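You operate a simulated robot arm through the tools that you are given. There is no shell and no other tool. Be economical: measure what you need, move in short steps, check, and stop when the job is done.

You are at the controls of a simulated robot arm. One attempt, no reset.

## Task
Take the white filter from the top of the sample table and leave it in the blue deep tray. Put the orange-handle jug on the low shelf of the bench. Put the purple tin on the bench top. Press the zero button three times. Fetch the clip from the top of the sample table and set it on the top of the oil bench. Shut the grit drawer. Put the yellow seed plate from the back of the far deck on the lower middle bay of the screen rack and the blue seed plate on the upper step. Any order will do. Set down upright: orange-handle jug.

The check looks at the end state, three seconds after you hand in, the way a careful person would. Anything else that was tipped, shoved, dropped, spilled or broken makes it a failure.

## Robot
A 7-joint arm with a fingered hand on a trunk, on a base that drives. Base frame: it is fixed to the floor where the robot stands at the start and does not move with it; the origin is under the middle of the robot, x ahead of it, y to its left, z up; the surface under the hand at the start is at about z = 750. Units: mm, rad, N and s.
Its first joint turns from -2.007 to 2.007 rad. Places, roughly: bench top (45x25 cm) [-800, 3880, 860]; blue deep tray (29x17x11 cm) [1000, 500, 800]; clip (10x3x2 cm) [800, -100, 800]; filter [1000, 250, 750]; grit drawer [-700, -2300, 600]; low shelf of the bench [-800, 3900, 200]; lower middle bay of the screen rack [500, -900, 700]; orange-handle jug (15x10x12 cm) [-1200, 1900, 800]; purple tin (10x10x6 cm) [-1100, 1100, 300]; seed plate [-500, -3750, 1000]; top of the oil bench (25x40 cm) [-2620, -100, 740]; upper step (24x60 cm) [1960, -5680, 460]; zero button [600, -100, 800]. Payload 5 kg.
Tool frame: the origin (TCP) lies between the finger pads and is the grasp point; the fingertips stand 32 mm ahead of it; z points along the fingers, y is the line along which they close. The gripper opens to 160 mm. The gripper's body begins 89 mm behind the TCP. The gripper is a hand of 4 fingers: y runs from the thumb to the fingers, the wrist lies at [0, 0, -267] in the tool frame, and closing takes about 1.5 s.
Orientation is told as [roll, pitch, yaw] about the base's x, y, z axes, in that order, counted from this pose: with the fingers straight down and closing along the base's y, the tool's x points along the base's -x, its y along +y and its z along -z.

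## Interface
- The arm moves only by the tool servo_tool. Its argument "motion" is a list of rows, each a list of 7 numbers: the turn, a rotation vector about the tool's x, y, z in units of 5 degrees (1.0 is 5 degrees), then the shift along the tool's x, y, z in units of 30 mm (1.0 is 30 mm), then the closure, from 0 (fully open) to 1 (shut). In form: [[ax, ay, az, x, y, z, gripper], ...]. A call has 1 to 10 rows; each row shifts and turns the commanded pose from where the row before left it, along the tool's axes as they then stand. A call with a number of a shift or a turn outside -1 to 1 is refused whole. A row lasts 0.2 s, in which the tool goes at most 50 mm and 0.15 rad; a call with a longer step from one row to the next is refused whole, and so is a gripper value outside its range. Where a pose cannot be reached the arm comes as near as it can. A force on the tool above 40 N (or 10 N above the force at the start of the call, whichever is more), or a blocked arm, ends the call early, and 0.2 s more pass. Each finger travels about 45 mm/s and halts on what it meets, pressing with about 31 N; the grip force reading is that of the motor and also rises with nothing between the fingers. The clock runs only during rows and for 0.2 s after the last one: add rows that do not move to give the fingers time. The reply holds the time, the measured pose of the TCP, the force on the tool along the base axes, the opening and the grip force, in the units named above and with some noise, with the torque about the TCP (base axes, N m) and any sound that the robot's microphone picked up, and new pictures: "show" is both (left out), scene, wrist or none.
- Cameras (640 x 400 px; columns grow to the right, rows downward): "scene" is now at [17.5, 169.2, 1663.6]; the picture's right is [-0.41, -0.91, 0.00], its down [-0.62, 0.28, -0.73] and it looks along [0.67, -0.30, -0.68] (base axes); focal length 264 px, centre (320, 200). "wrist" rides on the gripper at [80, -4, -114] in the tool frame; the picture's right is [0.05, 1.00, 0.00], its down [-0.82, 0.04, -0.58] and it looks along [-0.58, 0.03, 0.82] (tool axes); focal length 265 px, centre (320, 200). There is no depth. A picture from a camera that has moved, and an enlarged one, comes with that camera's place and axes in the base frame and with its lens.
- move_column(by): slides the trunk up (or, below 0, down) by that many mm; the arm and the scene camera ride with it, the base frame stays. It gives what a move gives, with no picture.
- steer(legs): drives the robot by 1 to 6 legs, each [ahead, turn to the left] in mm and rad, along the robot's own axes; the way and the turn of a leg run together, so that a leg with both is an arc; at most 1500 mm and 3.142 rad a leg. The arm and the cameras ride along, it lands a little off, and it stops where it bumps. It gives what a move gives, and a new picture of the scene camera.
- set_grasp(shape): the hand has 4 fingers and takes this shape, open, in about a second: jaw (thumb against the fingers, like two jaws); tri (thumb and two fingers); tip (a fingertip pinch); poke (one finger out to press); point (the index stretched); flat (the hand flat); cup (the hand cupped); fist (a fist). The gripper value then closes the fingers along that shape, each until it touches; the sizes above hold for jaw. It gives what a move gives, with no picture.
- head_to(pan, tilt): turns the head with the scene camera to pan (to the left, within 2.705 rad either way) and tilt (down, from -0.506 to 1.204), counted from straight ahead of the robot. It gives what a move gives, and a new picture of the scene camera.
- zoom(camera, box): a new picture of the part [left, top, right, bottom] of that camera's present view, enlarged. No time passes.
- sign_off(): hands the job in; it is judged then, once.

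Work in short steps. Places have to be worked out from the pictures, the camera data and where the tool is seen: move nearer, look again, correct. Check each grasp and each placing, and mend what went wrong. You have 207 turns and 260 pictures in all, those below and enlarged ones among them. Open the gripper and draw the arm clear of the work before you hand the job in, unless the task says otherwise.

The tools are called by a JSON object that holds its "op" and its "data". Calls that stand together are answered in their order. servo_tool: Moves the arm, as the interface text tells. Its arguments: {"type":"object","properties":{"motion":{"type":"array","items":{"type":"array","items":{"type":"number"}}},"show":{"type":"string","enum":["both","scene","wrist","none"]}},"required":["motion"]} The other tools are called the same way: move_column (by) slides the trunk up or down; set_grasp (shape) gives the hand a shape; steer (legs) drives the base; head_to (pan, tilt) turns the head that bears the scene camera; zoom (camera, box) takes an enlarged picture of a part of a camera's view; sign_off () hands the job in.

At the start:

```text
time_s: 0.0
position: [721.2, -26.2, 1084.3]
ee_rot: [0.001, 0.001, 0.0]
wrist_force: [-0.5, -0.3, 0.0]
ft_torque: [0.02, 0.02, 0.02]
gripper_width: 159.9
finger_force: 0.1
shape: jaw
trunk travel left (down, up): [-500.0, 490.0]
robot x, y, heading: [-1.1, 0.4, -0.001]
head pan, tilt: [-0.422, 0.749]
```

scene: 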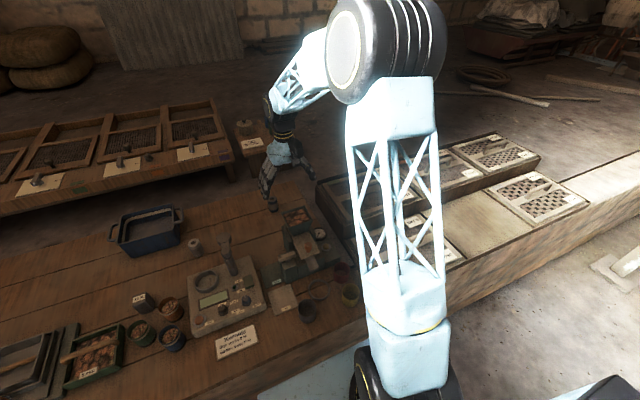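
wrist: 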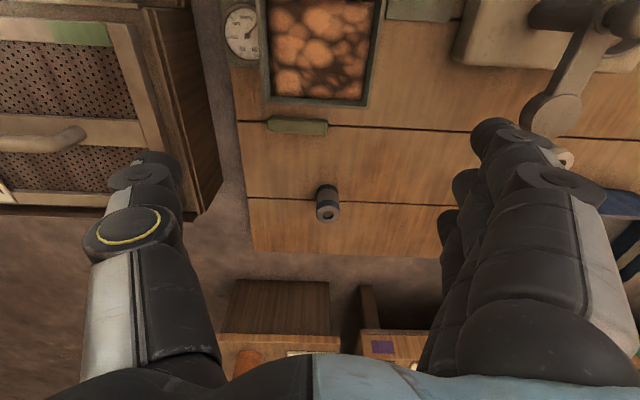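

I begin by enlarging the parts of the scene view that show the sample table.

{"op": "zoom", "data": {"camera": "scene", "box": [100, 190, 380, 365]}}

{"op": "head_to", "data": {"pan": 0.3, "tilt": 0.75}}

```text
2.29 times, centred on (240, 278) of scene
camera zoom: at [17.5, 169.2, 1663.6], right [-0.41, -0.91, 0.0], down [-0.62, 0.28, -0.73], along [0.67, -0.3, -0.68], focal length 604 px, centre (503, 23)
```

zoom: 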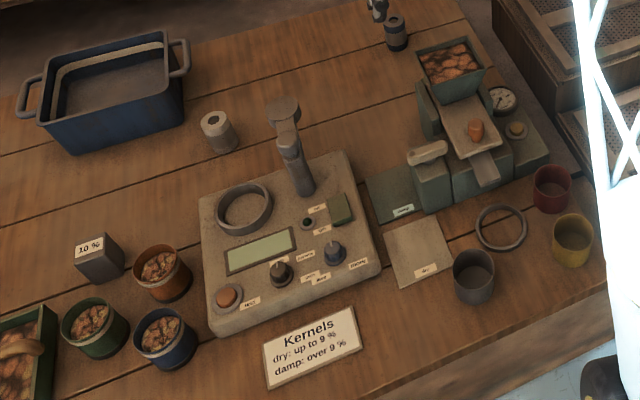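

```text
time_s: 1.1
position: [722.5, -26.3, 1084.2]
ee_rot: [-0.002, -0.001, 0.0]
wrist_force: [0.8, 0.3, 0.1]
ft_torque: [-0.02, -0.01, 0.02]
gripper_width: 159.7
finger_force: 0.1
shape: jaw
trunk travel left (down, up): [-500.0, 490.0]
robot x, y, heading: [-2.3, 4.7, -0.002]
head pan, tilt: [0.3, 0.75]
camera scene: at [21.1, 227.6, 1663.4], right [0.29, -0.96, 0.0], down [-0.65, -0.2, -0.73], along [0.7, 0.22, -0.68], focal length 264 px, centre (320, 200)
```

scene: 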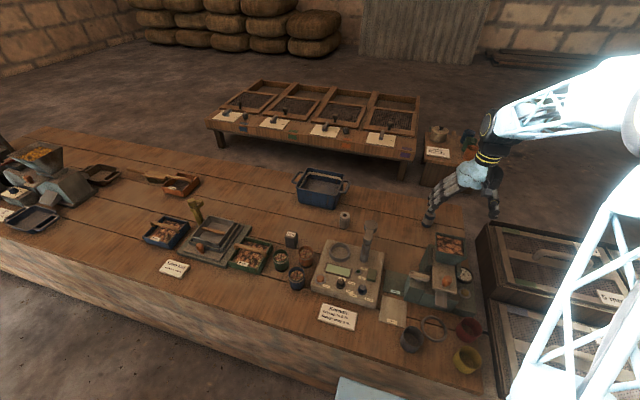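

Now I read labels on the instruments and check the objects around the hand.

{"op": "zoom", "data": {"camera": "scene", "box": [300, 205, 400, 310]}}

{"op": "zoom", "data": {"camera": "scene", "box": [390, 225, 490, 310]}}

{"op": "zoom", "data": {"camera": "wrist", "box": [200, 0, 480, 240]}}

{"op": "zoom", "data": {"camera": "scene", "box": [0, 120, 300, 310]}}

```text
3.81 times, centred on (350, 258) of scene
camera zoom: at [21.1, 227.6, 1663.4], right [0.29, -0.96, 0.0], down [-0.65, -0.2, -0.73], along [0.7, 0.22, -0.68], focal length 1007 px, centre (206, -19)
```

zoom: 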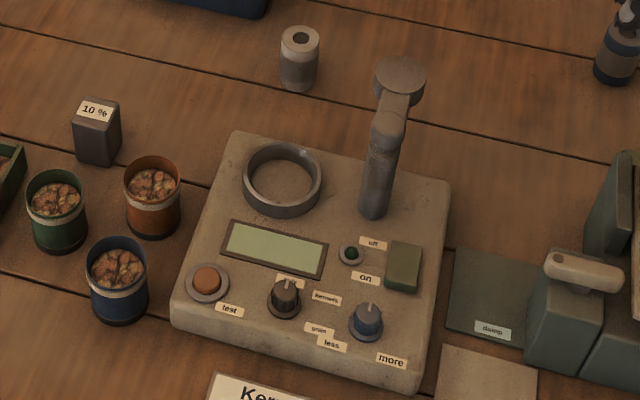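

```text
4.71 times, centred on (440, 268) of scene
camera zoom: at [21.1, 227.6, 1663.4], right [0.29, -0.96, 0.0], down [-0.65, -0.2, -0.73], along [0.7, 0.22, -0.68], focal length 1244 px, centre (-245, -118)
```

zoom: 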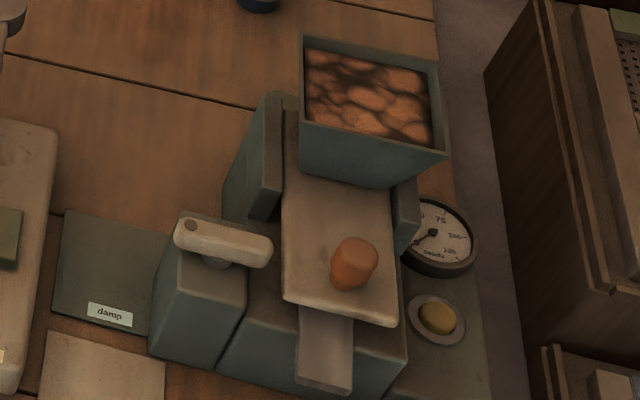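

```text
1.67 times, centred on (340, 120) of wrist
camera zoom: at [642.2, -30.6, 1198.0], right [-0.05, 1.0, 0.0], down [0.82, 0.04, 0.58], along [0.58, 0.03, -0.82], focal length 442 px, centre (287, 333)
```

zoom: 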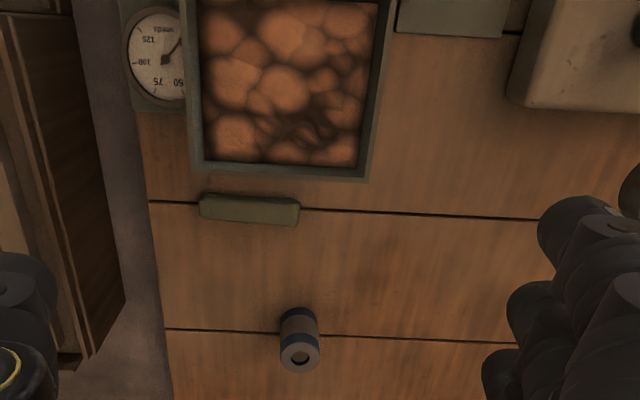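

```text
2.11 times, centred on (150, 215) of scene
camera zoom: at [21.1, 227.6, 1663.4], right [0.29, -0.96, 0.0], down [-0.65, -0.2, -0.73], along [0.7, 0.22, -0.68], focal length 556 px, centre (678, 168)
```

zoom: 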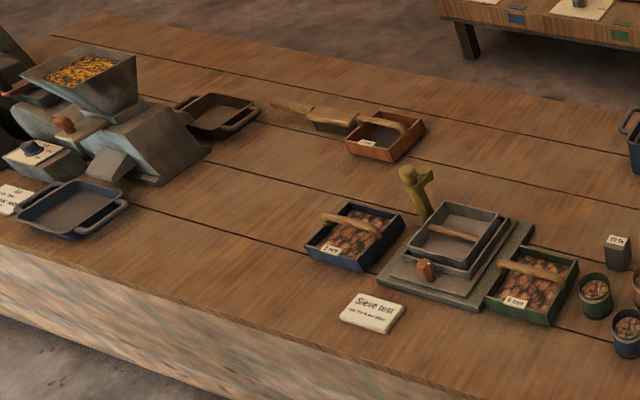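

White filter is the pale cylinder near (840,366); the other cylinder has blue bands. The green clip is at about (804,-61); the yellow button by the seed gauge near (613,-124) should be the zero button. I take the poke shape and move above the button.

{"op": "set_grasp", "data": {"shape": "poke"}}

{"op": "servo_tool", "data": {"motion": [[0, 0, 0, 0.9, -0.8, 0, 0], [0, 0, 0, 0.9, -0.8, 0, 0], [0, 0, 0, 0.9, -0.8, 0, 0], [0, 0, 0, 0.9, -0.8, 0, 0], [0, 0, 0, 0, 0, 0.9, 0], [0, 0, 0, 0, 0, 0.9, 0], [0, 0, 0, 0, 0, 0.9, 0]]}}

```text
time_s: 2.0
position: [722.0, -26.4, 1084.0]
ee_rot: [0.0, 0.001, 0.0]
wrist_force: [0.1, 0.6, 0.9]
ft_torque: [0.02, 0.01, -0.04]
gripper_width: 0.0
finger_force: 0.0
shape: poke
trunk travel left (down, up): [-500.0, 490.0]
robot x, y, heading: [0.2, -2.6, -0.002]
head pan, tilt: [0.3, 0.75]
```

```text
time_s: 3.6
position: [613.3, -121.8, 999.2]
ee_rot: [0.0, 0.0, 0.0]
wrist_force: [-0.3, -0.6, 0.2]
ft_torque: [0.02, -0.04, 0.03]
gripper_width: 0.0
finger_force: 0.0
shape: poke
trunk travel left (down, up): [-500.0, 490.0]
robot x, y, heading: [2.4, -2.5, 0.003]
head pan, tilt: [0.3, 0.75]
camera scene: at [21.0, 227.4, 1663.5], right [0.3, -0.96, 0.0], down [-0.65, -0.2, -0.73], along [0.7, 0.22, -0.68], focal length 264 px, centre (320, 200)
camera wrist: at [534.2, -125.9, 1112.8], right [-0.05, 1.0, 0.0], down [0.82, 0.04, 0.58], along [0.58, 0.03, -0.82], focal length 265 px, centre (320, 200)
```

scene: 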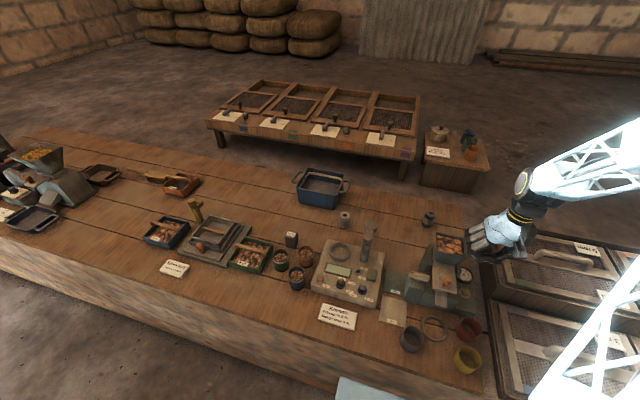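
wrist: 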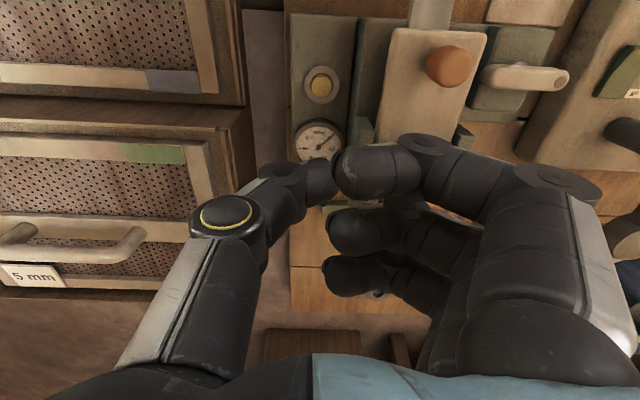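

The index and thumb nearly meet at the TCP axis. I check what closing changes in this shape before pressing.

{"op": "servo_tool", "data": {"motion": [[0, 0, 0, 0.2, 0, 0, 1], [0, 0, 0, 0, 0, 0, 1], [0, 0, 0, 0, 0, 0, 1], [0, 0, 0, 0, 0, 0, 1], [0, 0, 0, 0, 0, 0, 1], [0, 0, 0, 0, 0, 0, 1]], "show": "wrist"}}

{"op": "set_grasp", "data": {"shape": "point"}}

{"op": "zoom", "data": {"camera": "wrist", "box": [160, 0, 640, 300]}}

```text
time_s: 5.0
position: [608.2, -122.0, 998.7]
ee_rot: [-0.002, -0.001, -0.001]
wrist_force: [-0.1, -0.6, 0.3]
ft_torque: [0.0, -0.02, 0.01]
gripper_width: 6.8
finger_force: 0.0
shape: jaw
trunk travel left (down, up): [-500.0, 490.0]
robot x, y, heading: [-2.8, 0.3, -0.001]
head pan, tilt: [0.3, 0.75]
camera wrist: at [528.6, -125.9, 1113.7], right [-0.05, 1.0, 0.0], down [0.82, 0.04, 0.58], along [0.58, 0.03, -0.82], focal length 265 px, centre (320, 200)
```

wrist: 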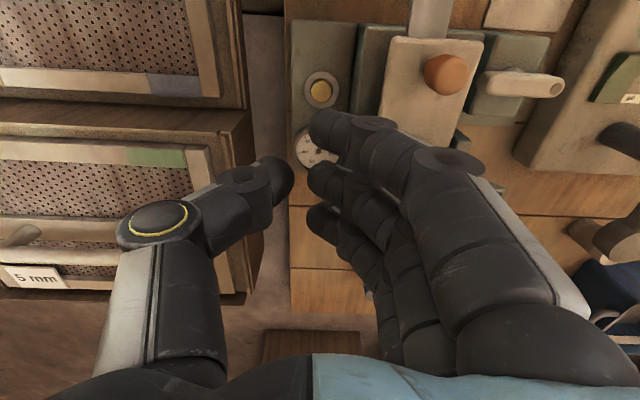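

```text
time_s: 5.9
position: [607.0, -121.8, 999.8]
ee_rot: [0.001, -0.001, 0.001]
wrist_force: [-0.1, 1.1, -0.3]
ft_torque: [-0.02, -0.02, -0.01]
gripper_width: 152.4
finger_force: 0.1
shape: point
trunk travel left (down, up): [-500.0, 490.0]
robot x, y, heading: [1.6, -1.0, -0.001]
head pan, tilt: [0.3, 0.75]
```

```text
1.33 times, centred on (400, 150) of wrist
camera zoom: at [528.6, -125.9, 1113.8], right [-0.05, 1.0, 0.0], down [0.82, 0.04, 0.58], along [0.58, 0.03, -0.82], focal length 354 px, centre (213, 267)
```

zoom: 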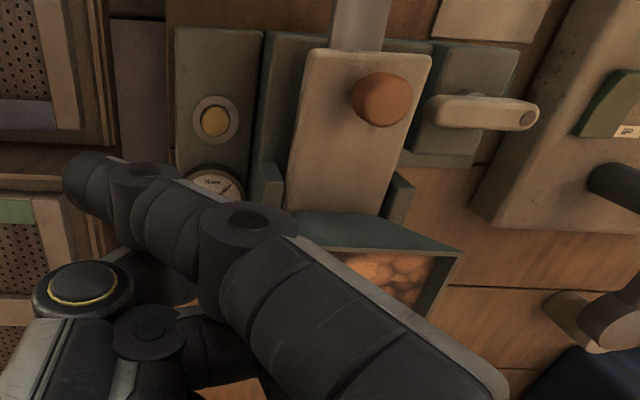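

In poke the index tip sits near the tool axis. The hopper (top about z 953) is just beside the button, so I turn the hand +90° yaw and tilt it away from the hopper before coming down.

{"op": "set_grasp", "data": {"shape": "poke"}}

{"op": "servo_tool", "data": {"motion": [[0, 0, -1, 0, 0, -1, 0], [0, 0, -1, 0, 0, 0, 0], [0, 0, -1, 0, 0, 0, 0], [0, 0, -1, 0, 0, 0, 0], [0, 0, -1, 0, 0, 0, 0], [0, 0, -1, 0, 0, 0, 0], [0, 0, -1, 0, 0, 0, 0], [0, 0, -1, 0, 0, 0, 0], [0, 0, -1, 0, 0, 0, 0]], "show": "none"}}

{"op": "servo_tool", "data": {"motion": [[0, 0, -1, 0, 0, 0, 0], [0, 0, -1, 0, 0, 0, 0], [0, 0, -1, 0, 0, 0, 0], [0, 0, -1, 0, 0, 0, 0], [0, 0, -1, 0, 0, 0, 0], [0, 0, -1, 0, 0, 0, 0], [0, 0, -1, 0, 0, 0, 0], [0, 0, -1, 0, 0, 0, 0], [0, 0, -1, 0, 0, 0, 0]], "show": "none"}}

{"op": "servo_tool", "data": {"motion": [[0, -1, 0, 0, 0, 0, 0], [0, -1, 0, 0, 0, 0, 0], [0, -1, 0, 0, 0, 0, 0], [0, -1, 0, 0, 0, 0, 0], [0, -1, 0, 0, 0, 0, 0]], "show": "wrist"}}

```text
time_s: 6.8
position: [607.9, -120.3, 999.9]
ee_rot: [0.002, -0.001, 0.001]
wrist_force: [-0.2, 0.6, 0.4]
ft_torque: [0.03, 0.0, 0.03]
gripper_width: 0.0
finger_force: 0.1
shape: poke
trunk travel left (down, up): [-500.0, 490.0]
robot x, y, heading: [-1.4, -1.0, 0.003]
head pan, tilt: [0.3, 0.75]
```

```text
time_s: 8.8
position: [606.8, -122.2, 1032.9]
ee_rot: [-0.001, 0.001, 0.787]
wrist_force: [0.0, 0.2, 0.4]
ft_torque: [-0.02, -0.06, -0.02]
gripper_width: 0.1
finger_force: 0.0
shape: poke
trunk travel left (down, up): [-500.0, 490.0]
robot x, y, heading: [0.3, -0.7, -0.002]
head pan, tilt: [0.3, 0.75]
```

```text
time_s: 10.8
position: [607.0, -123.9, 1033.3]
ee_rot: [0.0, -0.002, 1.572]
wrist_force: [-0.1, 0.3, -0.7]
ft_torque: [0.02, -0.04, -0.01]
gripper_width: 0.0
finger_force: 0.1
shape: poke
trunk travel left (down, up): [-500.0, 490.0]
robot x, y, heading: [0.0, -2.2, 0.001]
head pan, tilt: [0.3, 0.75]
```

```text
time_s: 12.0
position: [609.6, -122.9, 1034.6]
ee_rot: [0.002, -0.437, 1.571]
wrist_force: [0.0, -0.2, 0.7]
ft_torque: [0.01, 0.01, 0.0]
gripper_width: 0.0
finger_force: 0.1
shape: poke
trunk travel left (down, up): [-500.0, 490.0]
robot x, y, heading: [2.0, 1.0, 0.0]
head pan, tilt: [0.3, 0.75]
camera wrist: at [613.4, -244.2, 1102.9], right [-1.0, -0.05, -0.02], down [-0.04, 0.49, 0.87], along [-0.03, 0.87, -0.49], focal length 265 px, centre (320, 200)
```

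wrist: 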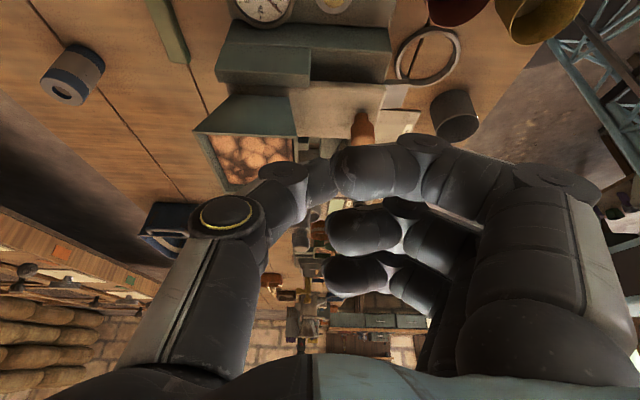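

I zoom in on the fingertip to see where the pressing end is.

{"op": "zoom", "data": {"camera": "wrist", "box": [240, 100, 480, 250]}}

{"op": "zoom", "data": {"camera": "scene", "box": [400, 150, 560, 290]}}

```text
2.67 times, centred on (360, 175) of wrist
camera zoom: at [613.4, -244.2, 1102.9], right [-1.0, -0.05, -0.02], down [-0.04, 0.49, 0.87], along [-0.03, 0.87, -0.49], focal length 708 px, centre (213, 267)
```

zoom: 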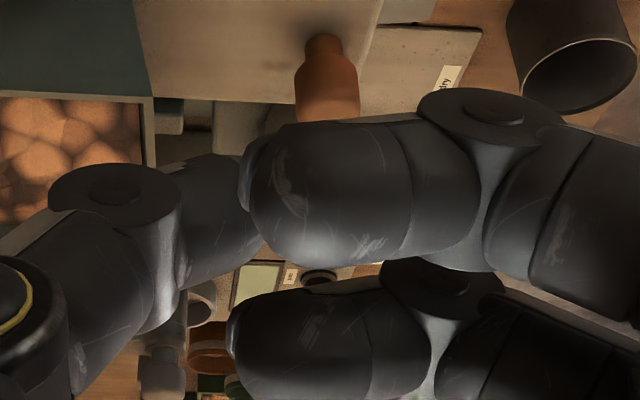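

```text
2.86 times, centred on (480, 220) of scene
camera zoom: at [21.0, 226.8, 1663.6], right [0.3, -0.96, 0.0], down [-0.65, -0.2, -0.73], along [0.7, 0.22, -0.68], focal length 755 px, centre (-137, 143)
```

zoom: 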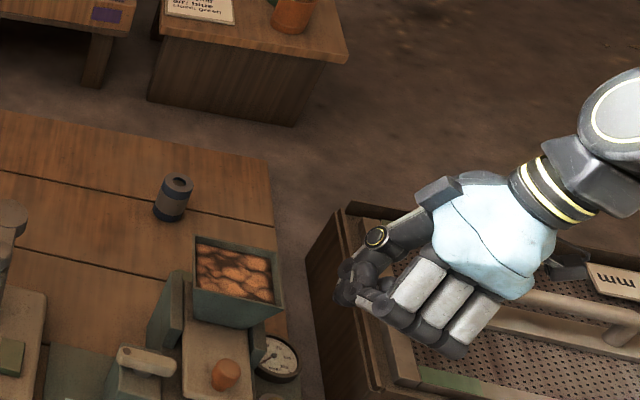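

The poke shape leaves the index bent sideways; the point shape gives a straight finger leaning about 53° toward tool -y. I return to yaw 0, take "point", and roll the hand so the finger points down with the wrist to the free -y side.

{"op": "servo_tool", "data": {"motion": [[0, 1, 0, 0, 0, 0, 0], [0, 1, 0, 0, 0, 0, 0], [0, 1, 0, 0, 0, 0, 0], [0, 1, 0, 0, 0, 0, 0], [0, 1, 0, 0, 0, 0, 0], [0, 0, 1, 0, 0, -0.5, 0], [0, 0, 1, 0, 0, -0.5, 0], [0, 0, 1, 0, 0, 0, 0], [0, 0, 1, 0, 0, 0, 0], [0, 0, 1, 0, 0, 0, 0]], "show": "none"}}

{"op": "servo_tool", "data": {"motion": [[0, 0, 1, 0, 0, 0, 0], [0, 0, 1, 0, 0, 0, 0], [0, 0, 1, 0, 0, 0, 0], [0, 0, 1, 0, 0, 0, 0], [0, 0, 1, 0, 0, 0, 0], [0, 0, 1, 0, 0, 0, 0], [0, 0, 1, 0, 0, 0, 0], [0, 0, 1, 0, 0, 0, 0], [0, 0, 1, 0, 0, 0, 0], [0, 0, 1, 0, 0, 0, 0]], "show": "none"}}

{"op": "set_grasp", "data": {"shape": "point"}}

{"op": "servo_tool", "data": {"motion": [[0, 0, 1, 0, 0, 0, 0], [0, 0, 1, 0, 0, 0, 0], [0, 0, 1, 0, 0, 0, 0], [-1, 0, 0, 0, 0, 0, 0], [-1, 0, 0, 0, 0, 0, 0], [-1, 0, 0, 0, 0, 0, 0], [-1, 0, 0, 0, 0, 0, 0], [-1, 0, 0, 0, 0, 0, 0], [-1, 0, 0, 0, 0, 0, 0], [-1, 0, 0, 0, 0, 0, 0]]}}

```text
time_s: 14.2
position: [608.3, -121.5, 1063.3]
ee_rot: [-0.002, 0.001, 1.134]
wrist_force: [0.0, 0.4, 0.5]
ft_torque: [-0.01, 0.02, -0.03]
gripper_width: 0.0
finger_force: 0.1
shape: poke
trunk travel left (down, up): [-500.0, 490.0]
robot x, y, heading: [0.5, 1.7, -0.0]
head pan, tilt: [0.3, 0.75]
```

```text
time_s: 16.4
position: [608.0, -121.2, 1063.9]
ee_rot: [0.0, 0.001, 0.262]
wrist_force: [0.6, 0.2, 0.5]
ft_torque: [-0.02, 0.0, -0.05]
gripper_width: 0.1
finger_force: 0.0
shape: poke
trunk travel left (down, up): [-500.0, 490.0]
robot x, y, heading: [-1.9, -0.4, 0.002]
head pan, tilt: [0.3, 0.75]
```

```text
time_s: 17.3
position: [606.9, -122.8, 1063.6]
ee_rot: [0.002, 0.001, 0.261]
wrist_force: [0.0, 0.4, -0.2]
ft_torque: [-0.01, -0.03, 0.0]
gripper_width: 152.3
finger_force: 0.1
shape: point
trunk travel left (down, up): [-500.0, 490.0]
robot x, y, heading: [0.2, 0.7, 0.001]
head pan, tilt: [0.3, 0.75]
```

```text
time_s: 19.5
position: [607.8, -122.2, 1064.0]
ee_rot: [0.612, -0.001, 0.0]
wrist_force: [-0.8, 0.3, 0.4]
ft_torque: [-0.01, -0.01, 0.0]
gripper_width: 152.6
finger_force: 0.1
shape: point
trunk travel left (down, up): [-500.0, 490.0]
robot x, y, heading: [0.2, 1.6, 0.003]
head pan, tilt: [0.3, 0.75]
camera scene: at [21.1, 227.0, 1663.5], right [0.3, -0.96, 0.0], down [-0.65, -0.2, -0.73], along [0.7, 0.22, -0.68], focal length 264 px, centre (320, 200)
camera wrist: at [528.0, -191.5, 1153.6], right [-0.05, 0.82, 0.57], down [0.82, -0.3, 0.5], along [0.58, 0.49, -0.65], focal length 265 px, centre (320, 200)
```

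scene: 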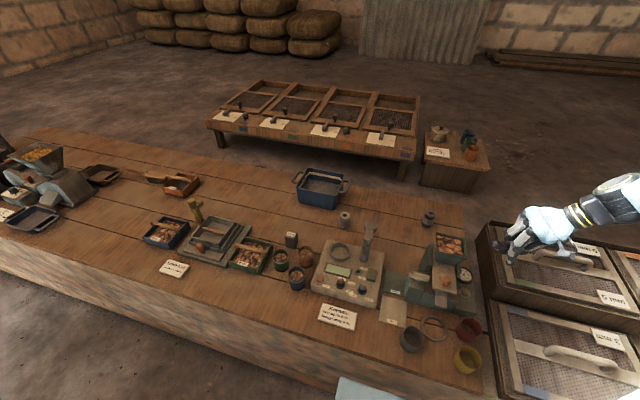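
wrist: 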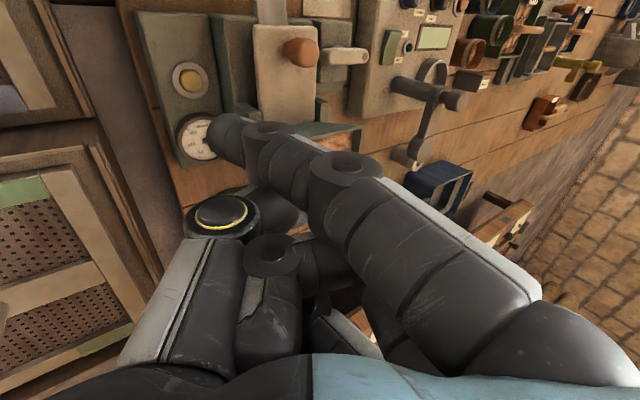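

I look closer at the pointing finger.

{"op": "zoom", "data": {"camera": "scene", "box": [400, 180, 600, 305]}}

{"op": "zoom", "data": {"camera": "wrist", "box": [120, 30, 360, 180]}}

```text
3.20 times, centred on (500, 242) of scene
camera zoom: at [21.1, 227.0, 1663.5], right [0.3, -0.96, 0.0], down [-0.65, -0.2, -0.73], along [0.7, 0.22, -0.68], focal length 846 px, centre (-256, 64)
```

zoom: 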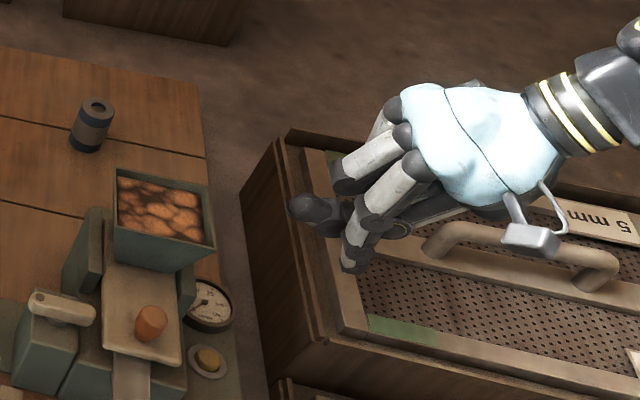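

```text
2.67 times, centred on (240, 105) of wrist
camera zoom: at [528.0, -191.5, 1153.6], right [-0.05, 0.82, 0.57], down [0.82, -0.3, 0.5], along [0.58, 0.49, -0.65], focal length 708 px, centre (533, 453)
```

zoom: 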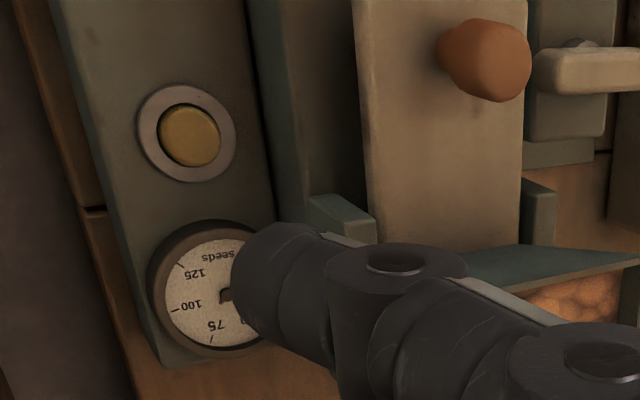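

Triangulated: fingertip is at TCP+(-23,-40,-44), button at about (600,-122,800). At this yaw the knuckles would meet the hopper, so I swing the tilted hand to yaw -90, putting the wrist toward the robot.

{"op": "servo_tool", "data": {"motion": [[0, -0.574, 0.819, 0, 0, 0, 0], [0, -0.574, 0.819, 0, 0, 0, 0], [0, -0.574, 0.819, 0, 0, 0, 0], [0, -0.574, 0.819, 0, 0, 0, 0], [0, -0.574, 0.819, 0, 0, 0, 0], [0, -0.574, 0.819, 0, 0, 0, 0], [0, -0.574, 0.819, 0, 0, 0, 0], [0, -0.574, 0.819, 0, 0, 0, 0], [0, -0.574, 0.819, 0, 0, 0, 0]], "show": "none"}}

{"op": "servo_tool", "data": {"motion": [[0, -0.574, 0.819, 0, 0, 0, 0], [0, -0.574, 0.819, 0, 0, 0, 0], [0, -0.574, 0.819, 0, 0, 0, 0], [0, -0.574, 0.819, 0, 0, 0, 0], [0, -0.574, 0.819, 0, 0, 0, 0], [0, -0.574, 0.819, 0, 0, 0, 0], [0, -0.574, 0.819, 0, 0, 0, 0], [0, -0.574, 0.819, 0, 0, 0, 0], [0, -0.574, 0.819, 0, 0, 0, 0]]}}

```text
time_s: 21.5
position: [607.8, -121.9, 1063.5]
ee_rot: [0.611, -0.002, -0.786]
wrist_force: [0.0, 0.6, 0.6]
ft_torque: [-0.05, -0.03, 0.03]
gripper_width: 152.4
finger_force: 0.1
shape: point
trunk travel left (down, up): [-500.0, 490.0]
robot x, y, heading: [3.4, 2.9, -0.001]
head pan, tilt: [0.3, 0.75]
```

```text
time_s: 23.5
position: [608.5, -121.1, 1063.0]
ee_rot: [0.614, 0.0, -1.572]
wrist_force: [0.0, -0.1, 0.7]
ft_torque: [0.01, 0.0, 0.0]
gripper_width: 152.4
finger_force: 0.2
shape: point
trunk travel left (down, up): [-500.0, 490.0]
robot x, y, heading: [-1.4, -0.9, 0.002]
head pan, tilt: [0.3, 0.75]
camera scene: at [21.0, 228.0, 1663.3], right [0.3, -0.96, 0.0], down [-0.65, -0.2, -0.73], along [0.7, 0.22, -0.68], focal length 264 px, centre (320, 200)
camera wrist: at [540.1, -41.4, 1153.5], right [0.82, 0.05, 0.57], down [-0.3, -0.82, 0.5], along [0.49, -0.58, -0.65], focal length 265 px, centre (320, 200)
```

scene: 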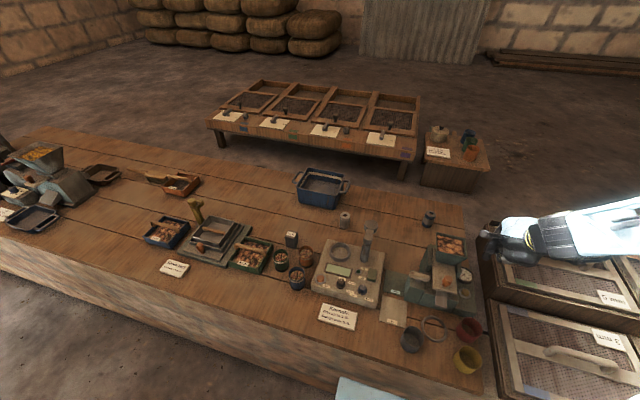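
wrist: 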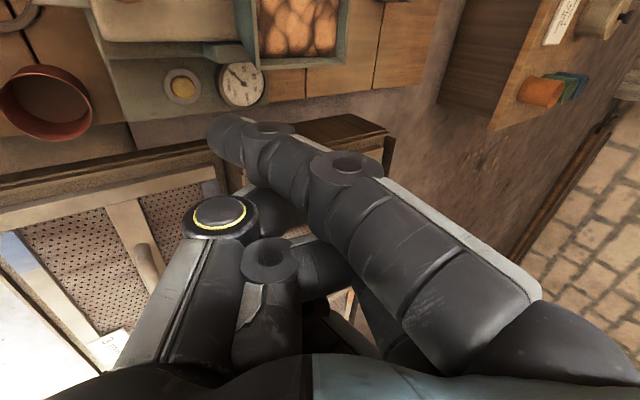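

Now I lower the fingertip to about 30 mm above the button.

{"op": "servo_tool", "data": {"motion": [[0, 0, 0, -0.114, -0.392, 0.825, 0], [0, 0, 0, -0.114, -0.392, 0.825, 0], [0, 0, 0, -0.114, -0.392, 0.825, 0], [0, 0, 0, -0.114, -0.392, 0.825, 0], [0, 0, 0, -0.114, -0.392, 0.825, 0], [0, 0, 0, -0.114, -0.392, 0.825, 0], [0, 0, 0, -0.114, -0.392, 0.825, 0]]}}

{"op": "zoom", "data": {"camera": "wrist", "box": [120, 50, 360, 200]}}

{"op": "zoom", "data": {"camera": "scene", "box": [400, 205, 520, 280]}}

```text
time_s: 25.1
position: [639.4, -148.8, 873.6]
ee_rot: [0.611, 0.001, -1.568]
wrist_force: [1.1, -0.4, 0.5]
ft_torque: [-0.01, 0.0, -0.01]
gripper_width: 152.4
finger_force: 0.1
shape: point
trunk travel left (down, up): [-500.0, 490.0]
robot x, y, heading: [-4.4, -0.8, 0.001]
head pan, tilt: [0.3, 0.75]
camera scene: at [21.3, 227.3, 1663.5], right [0.3, -0.96, 0.0], down [-0.65, -0.2, -0.73], along [0.7, 0.22, -0.68], focal length 264 px, centre (320, 200)
camera wrist: at [570.5, -67.5, 965.4], right [0.82, 0.05, 0.57], down [-0.3, -0.82, 0.5], along [0.49, -0.58, -0.65], focal length 265 px, centre (320, 200)
```

scene: 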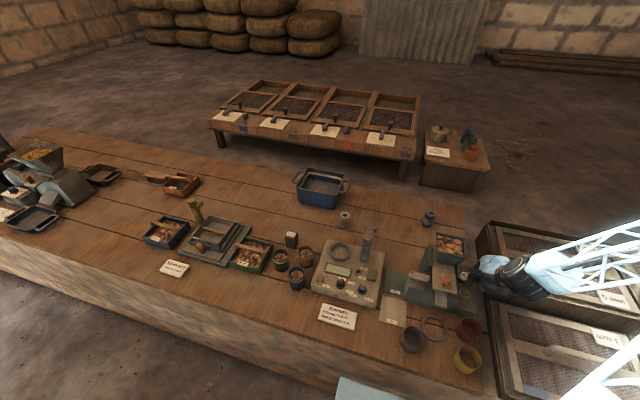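
wrist: 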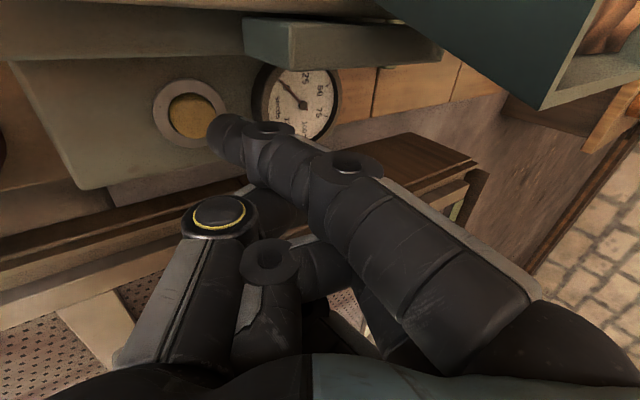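

```text
2.67 times, centred on (240, 125) of wrist
camera zoom: at [570.5, -67.5, 965.4], right [0.82, 0.05, 0.57], down [-0.3, -0.82, 0.5], along [0.49, -0.58, -0.65], focal length 708 px, centre (533, 400)
```

zoom: 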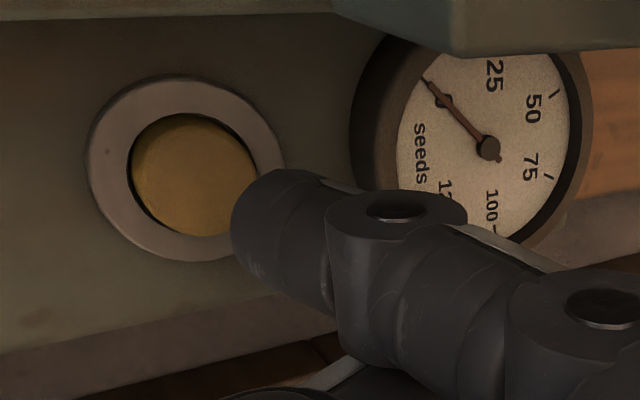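

```text
5.33 times, centred on (460, 242) of scene
camera zoom: at [21.3, 227.3, 1663.5], right [0.3, -0.96, 0.0], down [-0.65, -0.2, -0.73], along [0.7, 0.22, -0.68], focal length 1410 px, centre (-427, -27)
```

zoom: 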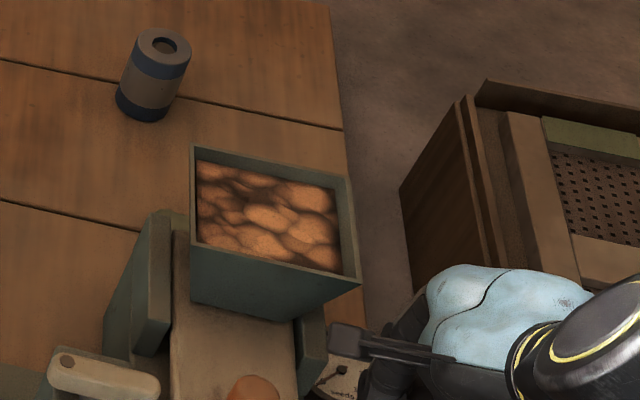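

Finger is centred over the button within a few mm. I come down slowly to feel the contact.

{"op": "servo_tool", "data": {"motion": [[0, 0, 0, 0.1, -0.287, 0.41, 0], [0, 0, 0, 0, -0.172, 0.246, 0], [0, 0, 0, 0, 0, 0, 0]], "show": "wrist"}}

{"op": "servo_tool", "data": {"motion": [[0, 0, 0, 0, -0.057, 0.082, 0], [0, 0, 0, 0, -0.057, 0.082, 0], [0, 0, 0, 0, 0, 0, 0]], "show": "none"}}

```text
time_s: 25.9
position: [639.4, -144.8, 849.6]
ee_rot: [0.614, -0.001, -1.57]
wrist_force: [-0.2, 0.5, -0.7]
ft_torque: [-0.03, 0.03, 0.01]
gripper_width: 152.4
finger_force: 0.1
shape: point
trunk travel left (down, up): [-500.0, 490.0]
robot x, y, heading: [-1.6, -3.1, 0.001]
head pan, tilt: [0.3, 0.75]
camera wrist: at [571.2, -63.6, 939.9], right [0.82, 0.05, 0.57], down [-0.3, -0.82, 0.5], along [0.49, -0.58, -0.65], focal length 265 px, centre (320, 200)
```

wrist: 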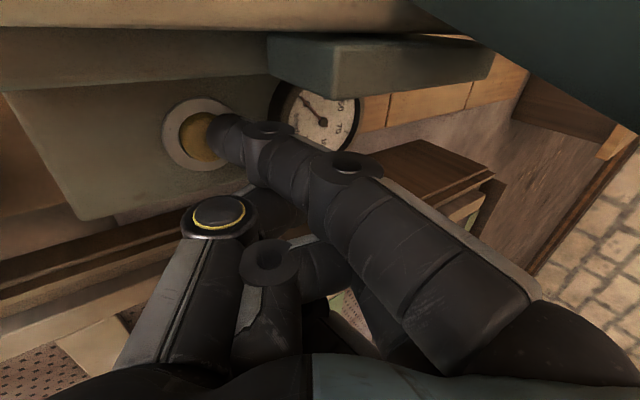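

```text
time_s: 26.7
position: [638.1, -142.7, 844.3]
ee_rot: [0.611, -0.001, -1.569]
wrist_force: [1.5, 0.2, 2.8]
ft_torque: [0.1, 0.08, -0.06]
gripper_width: 0.1
finger_force: 0.0
shape: point
trunk travel left (down, up): [-500.0, 490.0]
robot x, y, heading: [2.0, 2.9, 0.004]
head pan, tilt: [0.3, 0.75]
heard: click
```

A click: first press counted. I raise 8 mm to release and check.

{"op": "servo_tool", "data": {"motion": [[0, 0, 0, 0, 0.115, -0.164, 0], [0, 0, 0, 0, 0.057, -0.082, 0], [0, 0, 0, 0, 0, 0, 0]], "show": "wrist"}}

{"op": "servo_tool", "data": {"motion": [[0, 0, 0, 0, -0.115, 0.164, 0], [0, 0, 0, 0, -0.085, 0.12, 0], [0, 0, 0, 0, 0, 0, 0]], "show": "none"}}

```text
time_s: 27.5
position: [638.4, -142.0, 851.4]
ee_rot: [0.613, -0.001, -1.568]
wrist_force: [0.4, 0.4, 0.3]
ft_torque: [-0.01, 0.02, 0.01]
gripper_width: 0.2
finger_force: 0.0
shape: point
trunk travel left (down, up): [-500.0, 490.0]
robot x, y, heading: [-1.5, -0.7, 0.003]
head pan, tilt: [0.3, 0.75]
camera wrist: at [571.1, -61.5, 942.5], right [0.82, 0.05, 0.57], down [-0.3, -0.82, 0.5], along [0.49, -0.58, -0.65], focal length 265 px, centre (320, 200)
```

wrist: 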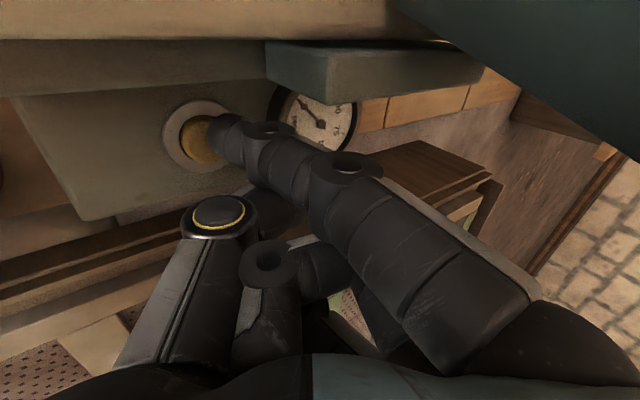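

```text
time_s: 28.3
position: [640.3, -142.6, 843.1]
ee_rot: [0.614, -0.003, -1.571]
wrist_force: [1.4, -2.1, 6.8]
ft_torque: [0.08, 0.19, 0.01]
gripper_width: 152.2
finger_force: 0.1
shape: point
trunk travel left (down, up): [-500.0, 490.0]
robot x, y, heading: [2.4, 2.2, 0.001]
head pan, tilt: [0.3, 0.75]
heard: click
```

Second click. Release fully and press a third time.

{"op": "servo_tool", "data": {"motion": [[0, 0, 0, 0, 0.172, -0.246, 0], [0, 0, 0, 0, 0.028, -0.041, 0], [0, 0, 0, 0, 0, 0, 0]], "show": "none"}}

{"op": "servo_tool", "data": {"motion": [[0, 0, 0, 0, -0.115, 0.164, 0], [0, 0, 0, 0, -0.085, 0.12, 0], [0, 0, 0, 0, 0, 0, 0]], "show": "none"}}

```text
time_s: 29.1
position: [640.0, -142.3, 852.0]
ee_rot: [0.614, -0.001, -1.569]
wrist_force: [0.4, -0.7, 0.6]
ft_torque: [-0.03, 0.01, 0.02]
gripper_width: 0.0
finger_force: 0.0
shape: point
trunk travel left (down, up): [-500.0, 490.0]
robot x, y, heading: [-4.0, -0.5, 0.003]
head pan, tilt: [0.3, 0.75]
```

```text
time_s: 29.9
position: [641.3, -142.0, 841.9]
ee_rot: [0.612, -0.001, -1.569]
wrist_force: [0.5, 0.9, 5.5]
ft_torque: [0.13, 0.16, 0.0]
gripper_width: 152.2
finger_force: 0.2
shape: point
trunk travel left (down, up): [-500.0, 490.0]
robot x, y, heading: [-1.7, 1.8, 0.007]
head pan, tilt: [0.3, 0.75]
heard: click
```

Three clicks done. I raise the hand clear, then untilt it.

{"op": "servo_tool", "data": {"motion": [[0, 0, 0, 0, 0.574, -0.819, 0], [0, 0, 0, 0, 0.574, -0.819, 0], [0, 0, 0, 0, 0.574, -0.819, 0], [0, 0, 0, 0, 0.574, -0.819, 0], [0, 0, 0, 0, 0.574, -0.819, 0], [0, 0, 0, 0, 0.574, -0.819, 0], [0, 0, 0, 0, 0.574, -0.819, 0], [0, 0, 0, 0, 0.574, -0.819, 0]], "show": "none"}}

{"op": "servo_tool", "data": {"motion": [[1, 0, 0, 0, 0, 0, 0], [1, 0, 0, 0, 0, 0, 0], [1, 0, 0, 0, 0, 0, 0], [1, 0, 0, 0, 0, 0, 0], [1, 0, 0, 0, 0, 0, 0], [1, 0, 0, 0, 0, 0, 0], [1, 0, 0, 0, 0, 0, 0]], "show": "wrist"}}

{"op": "set_grasp", "data": {"shape": "jaw"}}

{"op": "steer", "data": {"legs": [[0, 1.571], [350, 0], [0, -1.571]]}}

```text
time_s: 31.7
position: [639.0, -143.7, 1082.8]
ee_rot: [0.611, 0.0, -1.569]
wrist_force: [0.1, -0.9, 0.0]
ft_torque: [-0.02, -0.01, -0.03]
gripper_width: 152.1
finger_force: 0.0
shape: point
trunk travel left (down, up): [-500.0, 490.0]
robot x, y, heading: [-3.2, 0.2, 0.001]
head pan, tilt: [0.3, 0.75]
```

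```text
time_s: 33.3
position: [639.5, -143.6, 1082.0]
ee_rot: [-0.003, 0.001, -1.568]
wrist_force: [-0.2, 0.9, 0.9]
ft_torque: [0.01, 0.01, 0.01]
gripper_width: 152.1
finger_force: 0.0
shape: point
trunk travel left (down, up): [-500.0, 490.0]
robot x, y, heading: [3.2, -2.9, -0.003]
head pan, tilt: [0.3, 0.75]
camera wrist: at [636.1, -62.7, 1196.1], right [1.0, 0.05, 0.0], down [0.04, -0.82, 0.58], along [0.03, -0.58, -0.82], focal length 265 px, centre (320, 200)
```

wrist: 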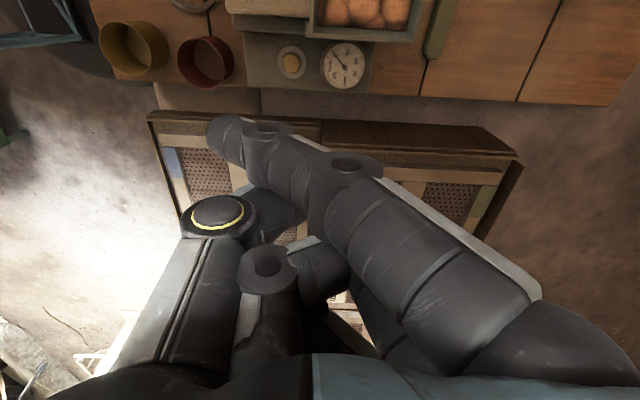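

```text
time_s: 34.2
position: [640.0, -142.6, 1082.0]
ee_rot: [0.002, 0.001, -1.569]
wrist_force: [0.7, -0.2, -0.1]
ft_torque: [0.0, 0.01, -0.03]
gripper_width: 159.7
finger_force: 0.0
shape: jaw
trunk travel left (down, up): [-500.0, 490.0]
robot x, y, heading: [0.5, 0.4, 0.001]
head pan, tilt: [0.3, 0.75]
```

```text
time_s: 40.1
position: [154.6, 856.8, 1082.4]
ee_rot: [0.003, -0.004, -0.017]
wrist_force: [-1.9, -0.2, 0.4]
ft_torque: [0.03, -0.28, 0.01]
gripper_width: 160.2
finger_force: 0.0
shape: jaw
trunk travel left (down, up): [-500.0, 490.0]
robot x, y, heading: [-8.2, 220.4, 1.398]
head pan, tilt: [0.3, 0.75]
stopped in leg 2: the robot was blocked; the commanded pose is now the measured one
camera scene: at [-236.1, 277.9, 1662.4], right [0.99, 0.13, 0.0], down [0.09, -0.68, -0.73], along [-0.09, 0.72, -0.68], focal length 264 px, centre (320, 200)
```

scene: 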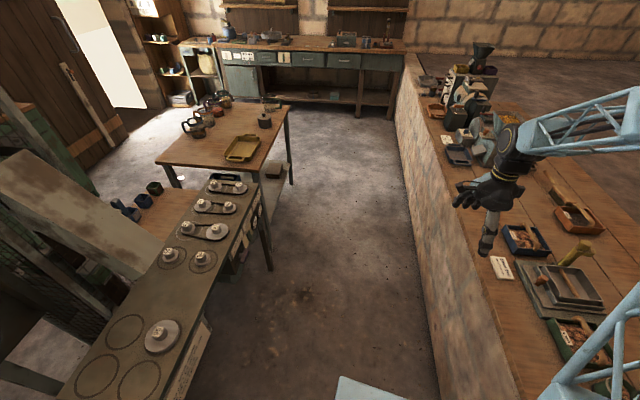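

The base rubbed the table edge. I angle away from the table, go on, then turn back.

{"op": "steer", "data": {"legs": [[0, 0.45], [170, 0], [0, -1.85]]}}

```text
time_s: 47.6
position: [596.4, 302.5, 1082.9]
ee_rot: [0.0, -0.001, -1.452]
wrist_force: [0.1, 0.0, 0.5]
ft_torque: [-0.02, -0.05, 0.0]
gripper_width: 160.0
finger_force: 0.1
shape: jaw
trunk travel left (down, up): [-500.0, 490.0]
robot x, y, heading: [-56.8, 385.7, -0.035]
head pan, tilt: [0.3, 0.75]
camera scene: at [-26.7, 610.4, 1663.4], right [0.26, -0.97, 0.0], down [-0.66, -0.18, -0.73], along [0.71, 0.19, -0.68], focal length 264 px, centre (320, 200)
```

scene: 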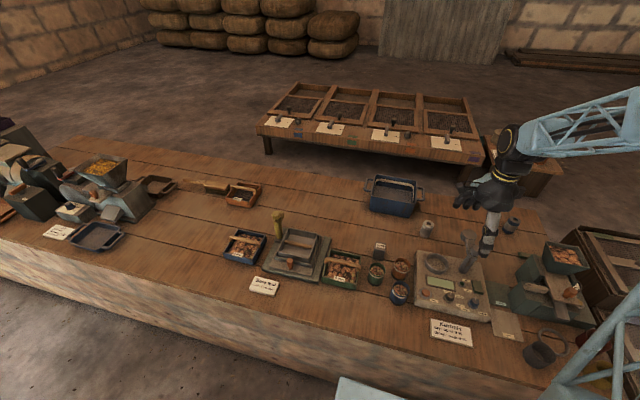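

Now at (-57,386). I drive 55 ahead to the starting standoff.

{"op": "steer", "data": {"legs": [[55, 0.035]]}}

{"op": "zoom", "data": {"camera": "scene", "box": [340, 150, 560, 290]}}

```text
time_s: 48.6
position: [654.4, 324.1, 1082.1]
ee_rot: [0.0, 0.0, -1.417]
wrist_force: [-0.6, 0.9, -0.6]
ft_torque: [-0.02, 0.0, 0.03]
gripper_width: 159.8
finger_force: 0.0
shape: jaw
trunk travel left (down, up): [-500.0, 490.0]
robot x, y, heading: [-0.4, 380.8, -0.002]
head pan, tilt: [0.3, 0.75]
camera scene: at [21.2, 610.3, 1663.3], right [0.29, -0.96, 0.0], down [-0.65, -0.2, -0.73], along [0.7, 0.21, -0.68], focal length 264 px, centre (320, 200)
```

scene: 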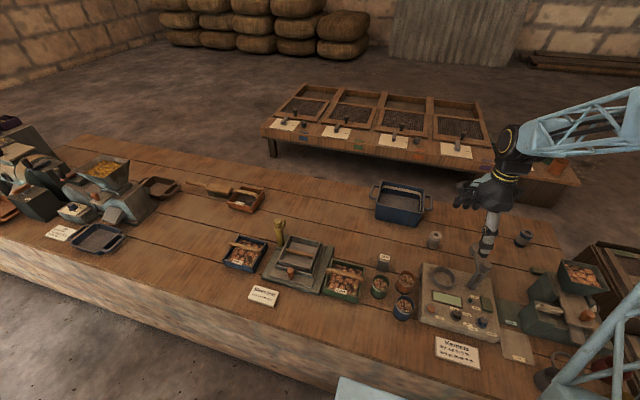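

```text
2.86 times, centred on (450, 220) of scene
camera zoom: at [21.2, 610.3, 1663.3], right [0.29, -0.96, 0.0], down [-0.65, -0.2, -0.73], along [0.7, 0.21, -0.68], focal length 755 px, centre (-51, 143)
```

zoom: 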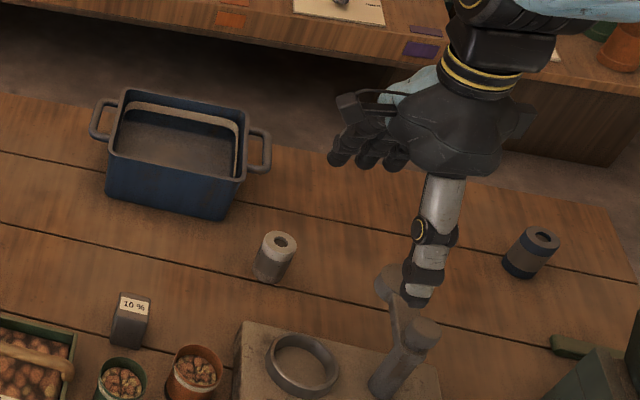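

Filter triangulates to about (840,352), about 58 mm high. I move over it with the jaw half open.

{"op": "servo_tool", "data": {"motion": [[0, 0, 0, 0.02, 0.9, 0.4, 0.4], [0, 0, 0, 0.02, 0.9, 0.4, 0.4], [0, 0, 0, 0.02, 0.9, 0.4, 0.4], [0, 0, 0, 0.02, 0.9, 0.4, 0.4], [0, 0, 0, 0.02, 0.9, 0.4, 0.4], [0, 0, 0, 0.02, 0.9, 0.4, 0.4], [0, 0, 0, 0.02, 0.9, 0.4, 0.4]], "show": "wrist"}}

```text
time_s: 50.2
position: [841.1, 357.5, 999.6]
ee_rot: [0.0, 0.0, -1.416]
wrist_force: [0.0, 0.6, 0.2]
ft_torque: [0.02, 0.03, 0.01]
gripper_width: 96.7
finger_force: 0.1
shape: jaw
trunk travel left (down, up): [-500.0, 490.0]
robot x, y, heading: [-3.4, 382.9, -0.007]
head pan, tilt: [0.3, 0.75]
camera wrist: at [826.1, 435.1, 1112.7], right [0.98, 0.2, 0.0], down [0.17, -0.8, 0.58], along [0.12, -0.57, -0.82], focal length 265 px, centre (320, 200)
```

wrist: 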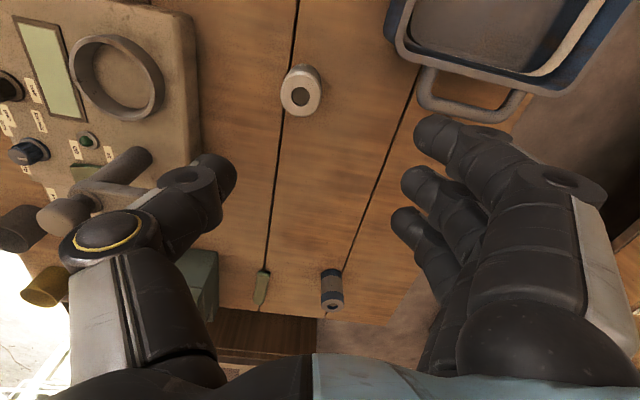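

Wrist view puts the filter at about (822,355). I correct and lower to z 880 for another look.

{"op": "servo_tool", "data": {"motion": [[0, 0, 0, 0, -0.12, 0.8, 0.4], [0, 0, 0, 0, -0.12, 0.8, 0.4], [0, 0, 0, 0, -0.12, 0.8, 0.4], [0, 0, 0, 0, -0.12, 0.8, 0.4], [0, 0, 0, 0, -0.12, 0.8, 0.4]], "show": "wrist"}}

```text
time_s: 51.4
position: [821.6, 354.1, 878.1]
ee_rot: [-0.001, -0.001, -1.417]
wrist_force: [0.4, 0.9, 0.0]
ft_torque: [0.0, -0.01, 0.01]
gripper_width: 96.5
finger_force: 0.1
shape: jaw
trunk travel left (down, up): [-500.0, 490.0]
robot x, y, heading: [0.1, 382.5, 0.001]
head pan, tilt: [0.3, 0.75]
camera wrist: at [805.1, 432.7, 992.3], right [0.98, 0.2, 0.0], down [0.17, -0.8, 0.58], along [0.12, -0.56, -0.82], focal length 265 px, centre (320, 200)
```

wrist: 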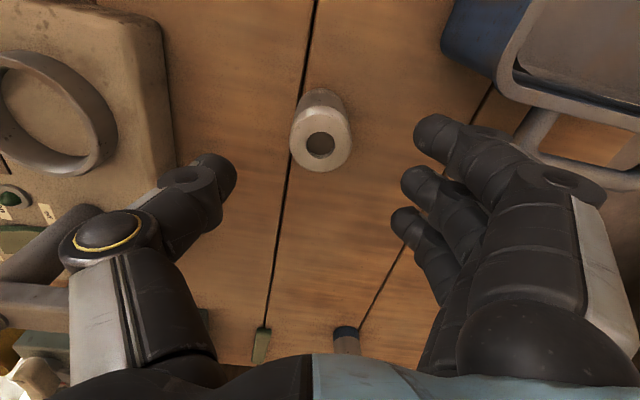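

Aligned. Lower to z 795 and close.

{"op": "servo_tool", "data": {"motion": [[0, 0, 0, 0, 0, 0.7, 0.4], [0, 0, 0, 0, 0, 0.7, 0.4], [0, 0, 0, 0, 0, 0.7, 0.4], [0, 0, 0, 0, 0, 0.67, 0.4], [0, 0, 0, 0, 0, 0, 0.4], [0, 0, 0, 0, 0, 0, 1], [0, 0, 0, 0, 0, 0, 1], [0, 0, 0, 0, 0, 0, 1], [0, 0, 0, 0, 0, 0, 1], [0, 0, 0, 0, 0, 0, 1]], "show": "wrist"}}

```text
time_s: 53.6
position: [821.2, 355.3, 795.5]
ee_rot: [-0.001, -0.001, -1.418]
wrist_force: [1.5, 0.8, -0.4]
ft_torque: [0.02, -0.05, -0.01]
gripper_width: 27.2
finger_force: 0.0
shape: jaw
trunk travel left (down, up): [-500.0, 490.0]
robot x, y, heading: [-2.7, 377.7, -0.002]
head pan, tilt: [0.3, 0.75]
camera wrist: at [806.3, 433.5, 908.8], right [0.98, 0.2, 0.0], down [0.17, -0.8, 0.58], along [0.12, -0.56, -0.82], focal length 265 px, centre (320, 200)
```

wrist: 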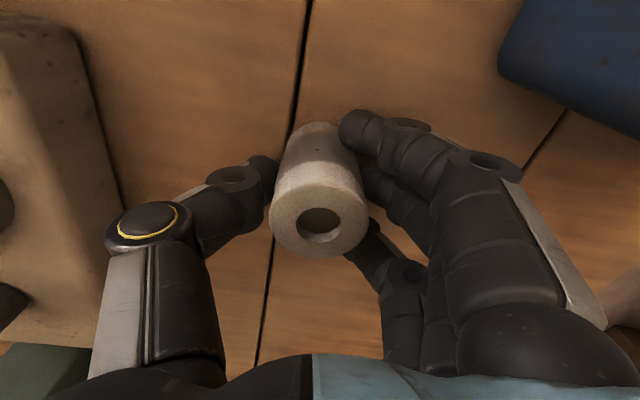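

Fingers are around it; I give them more time to grip.

{"op": "servo_tool", "data": {"motion": [[0, 0, 0, 0, 0, 0, 1], [0, 0, 0, 0, 0, 0, 1], [0, 0, 0, 0, 0, 0, 1], [0, 0, 0, 0, 0, -0.5, 1], [0, 0, 0, 0, 0, -0.5, 1], [0, 0, 0, 0, 0, -0.5, 1]], "show": "wrist"}}

```text
time_s: 55.0
position: [823.0, 352.2, 839.6]
ee_rot: [0.0, -0.001, -1.417]
wrist_force: [0.1, -0.1, -1.1]
ft_torque: [-0.01, 0.0, -0.02]
gripper_width: 22.3
finger_force: 30.5
shape: jaw
trunk travel left (down, up): [-500.0, 490.0]
robot x, y, heading: [-0.2, 382.4, -0.004]
head pan, tilt: [0.3, 0.75]
camera wrist: at [807.3, 431.2, 952.5], right [0.98, 0.2, 0.0], down [0.17, -0.8, 0.58], along [0.12, -0.56, -0.82], focal length 265 px, centre (320, 200)
```

wrist: 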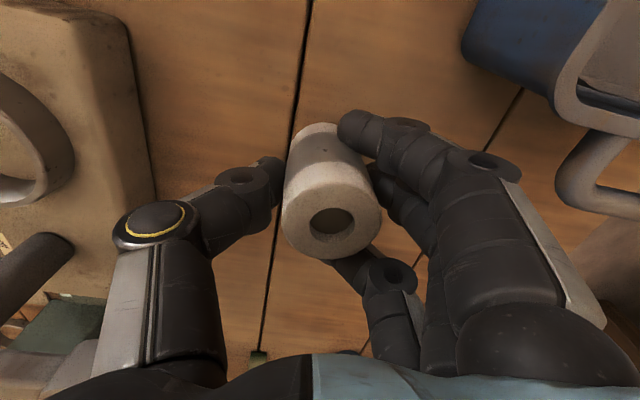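

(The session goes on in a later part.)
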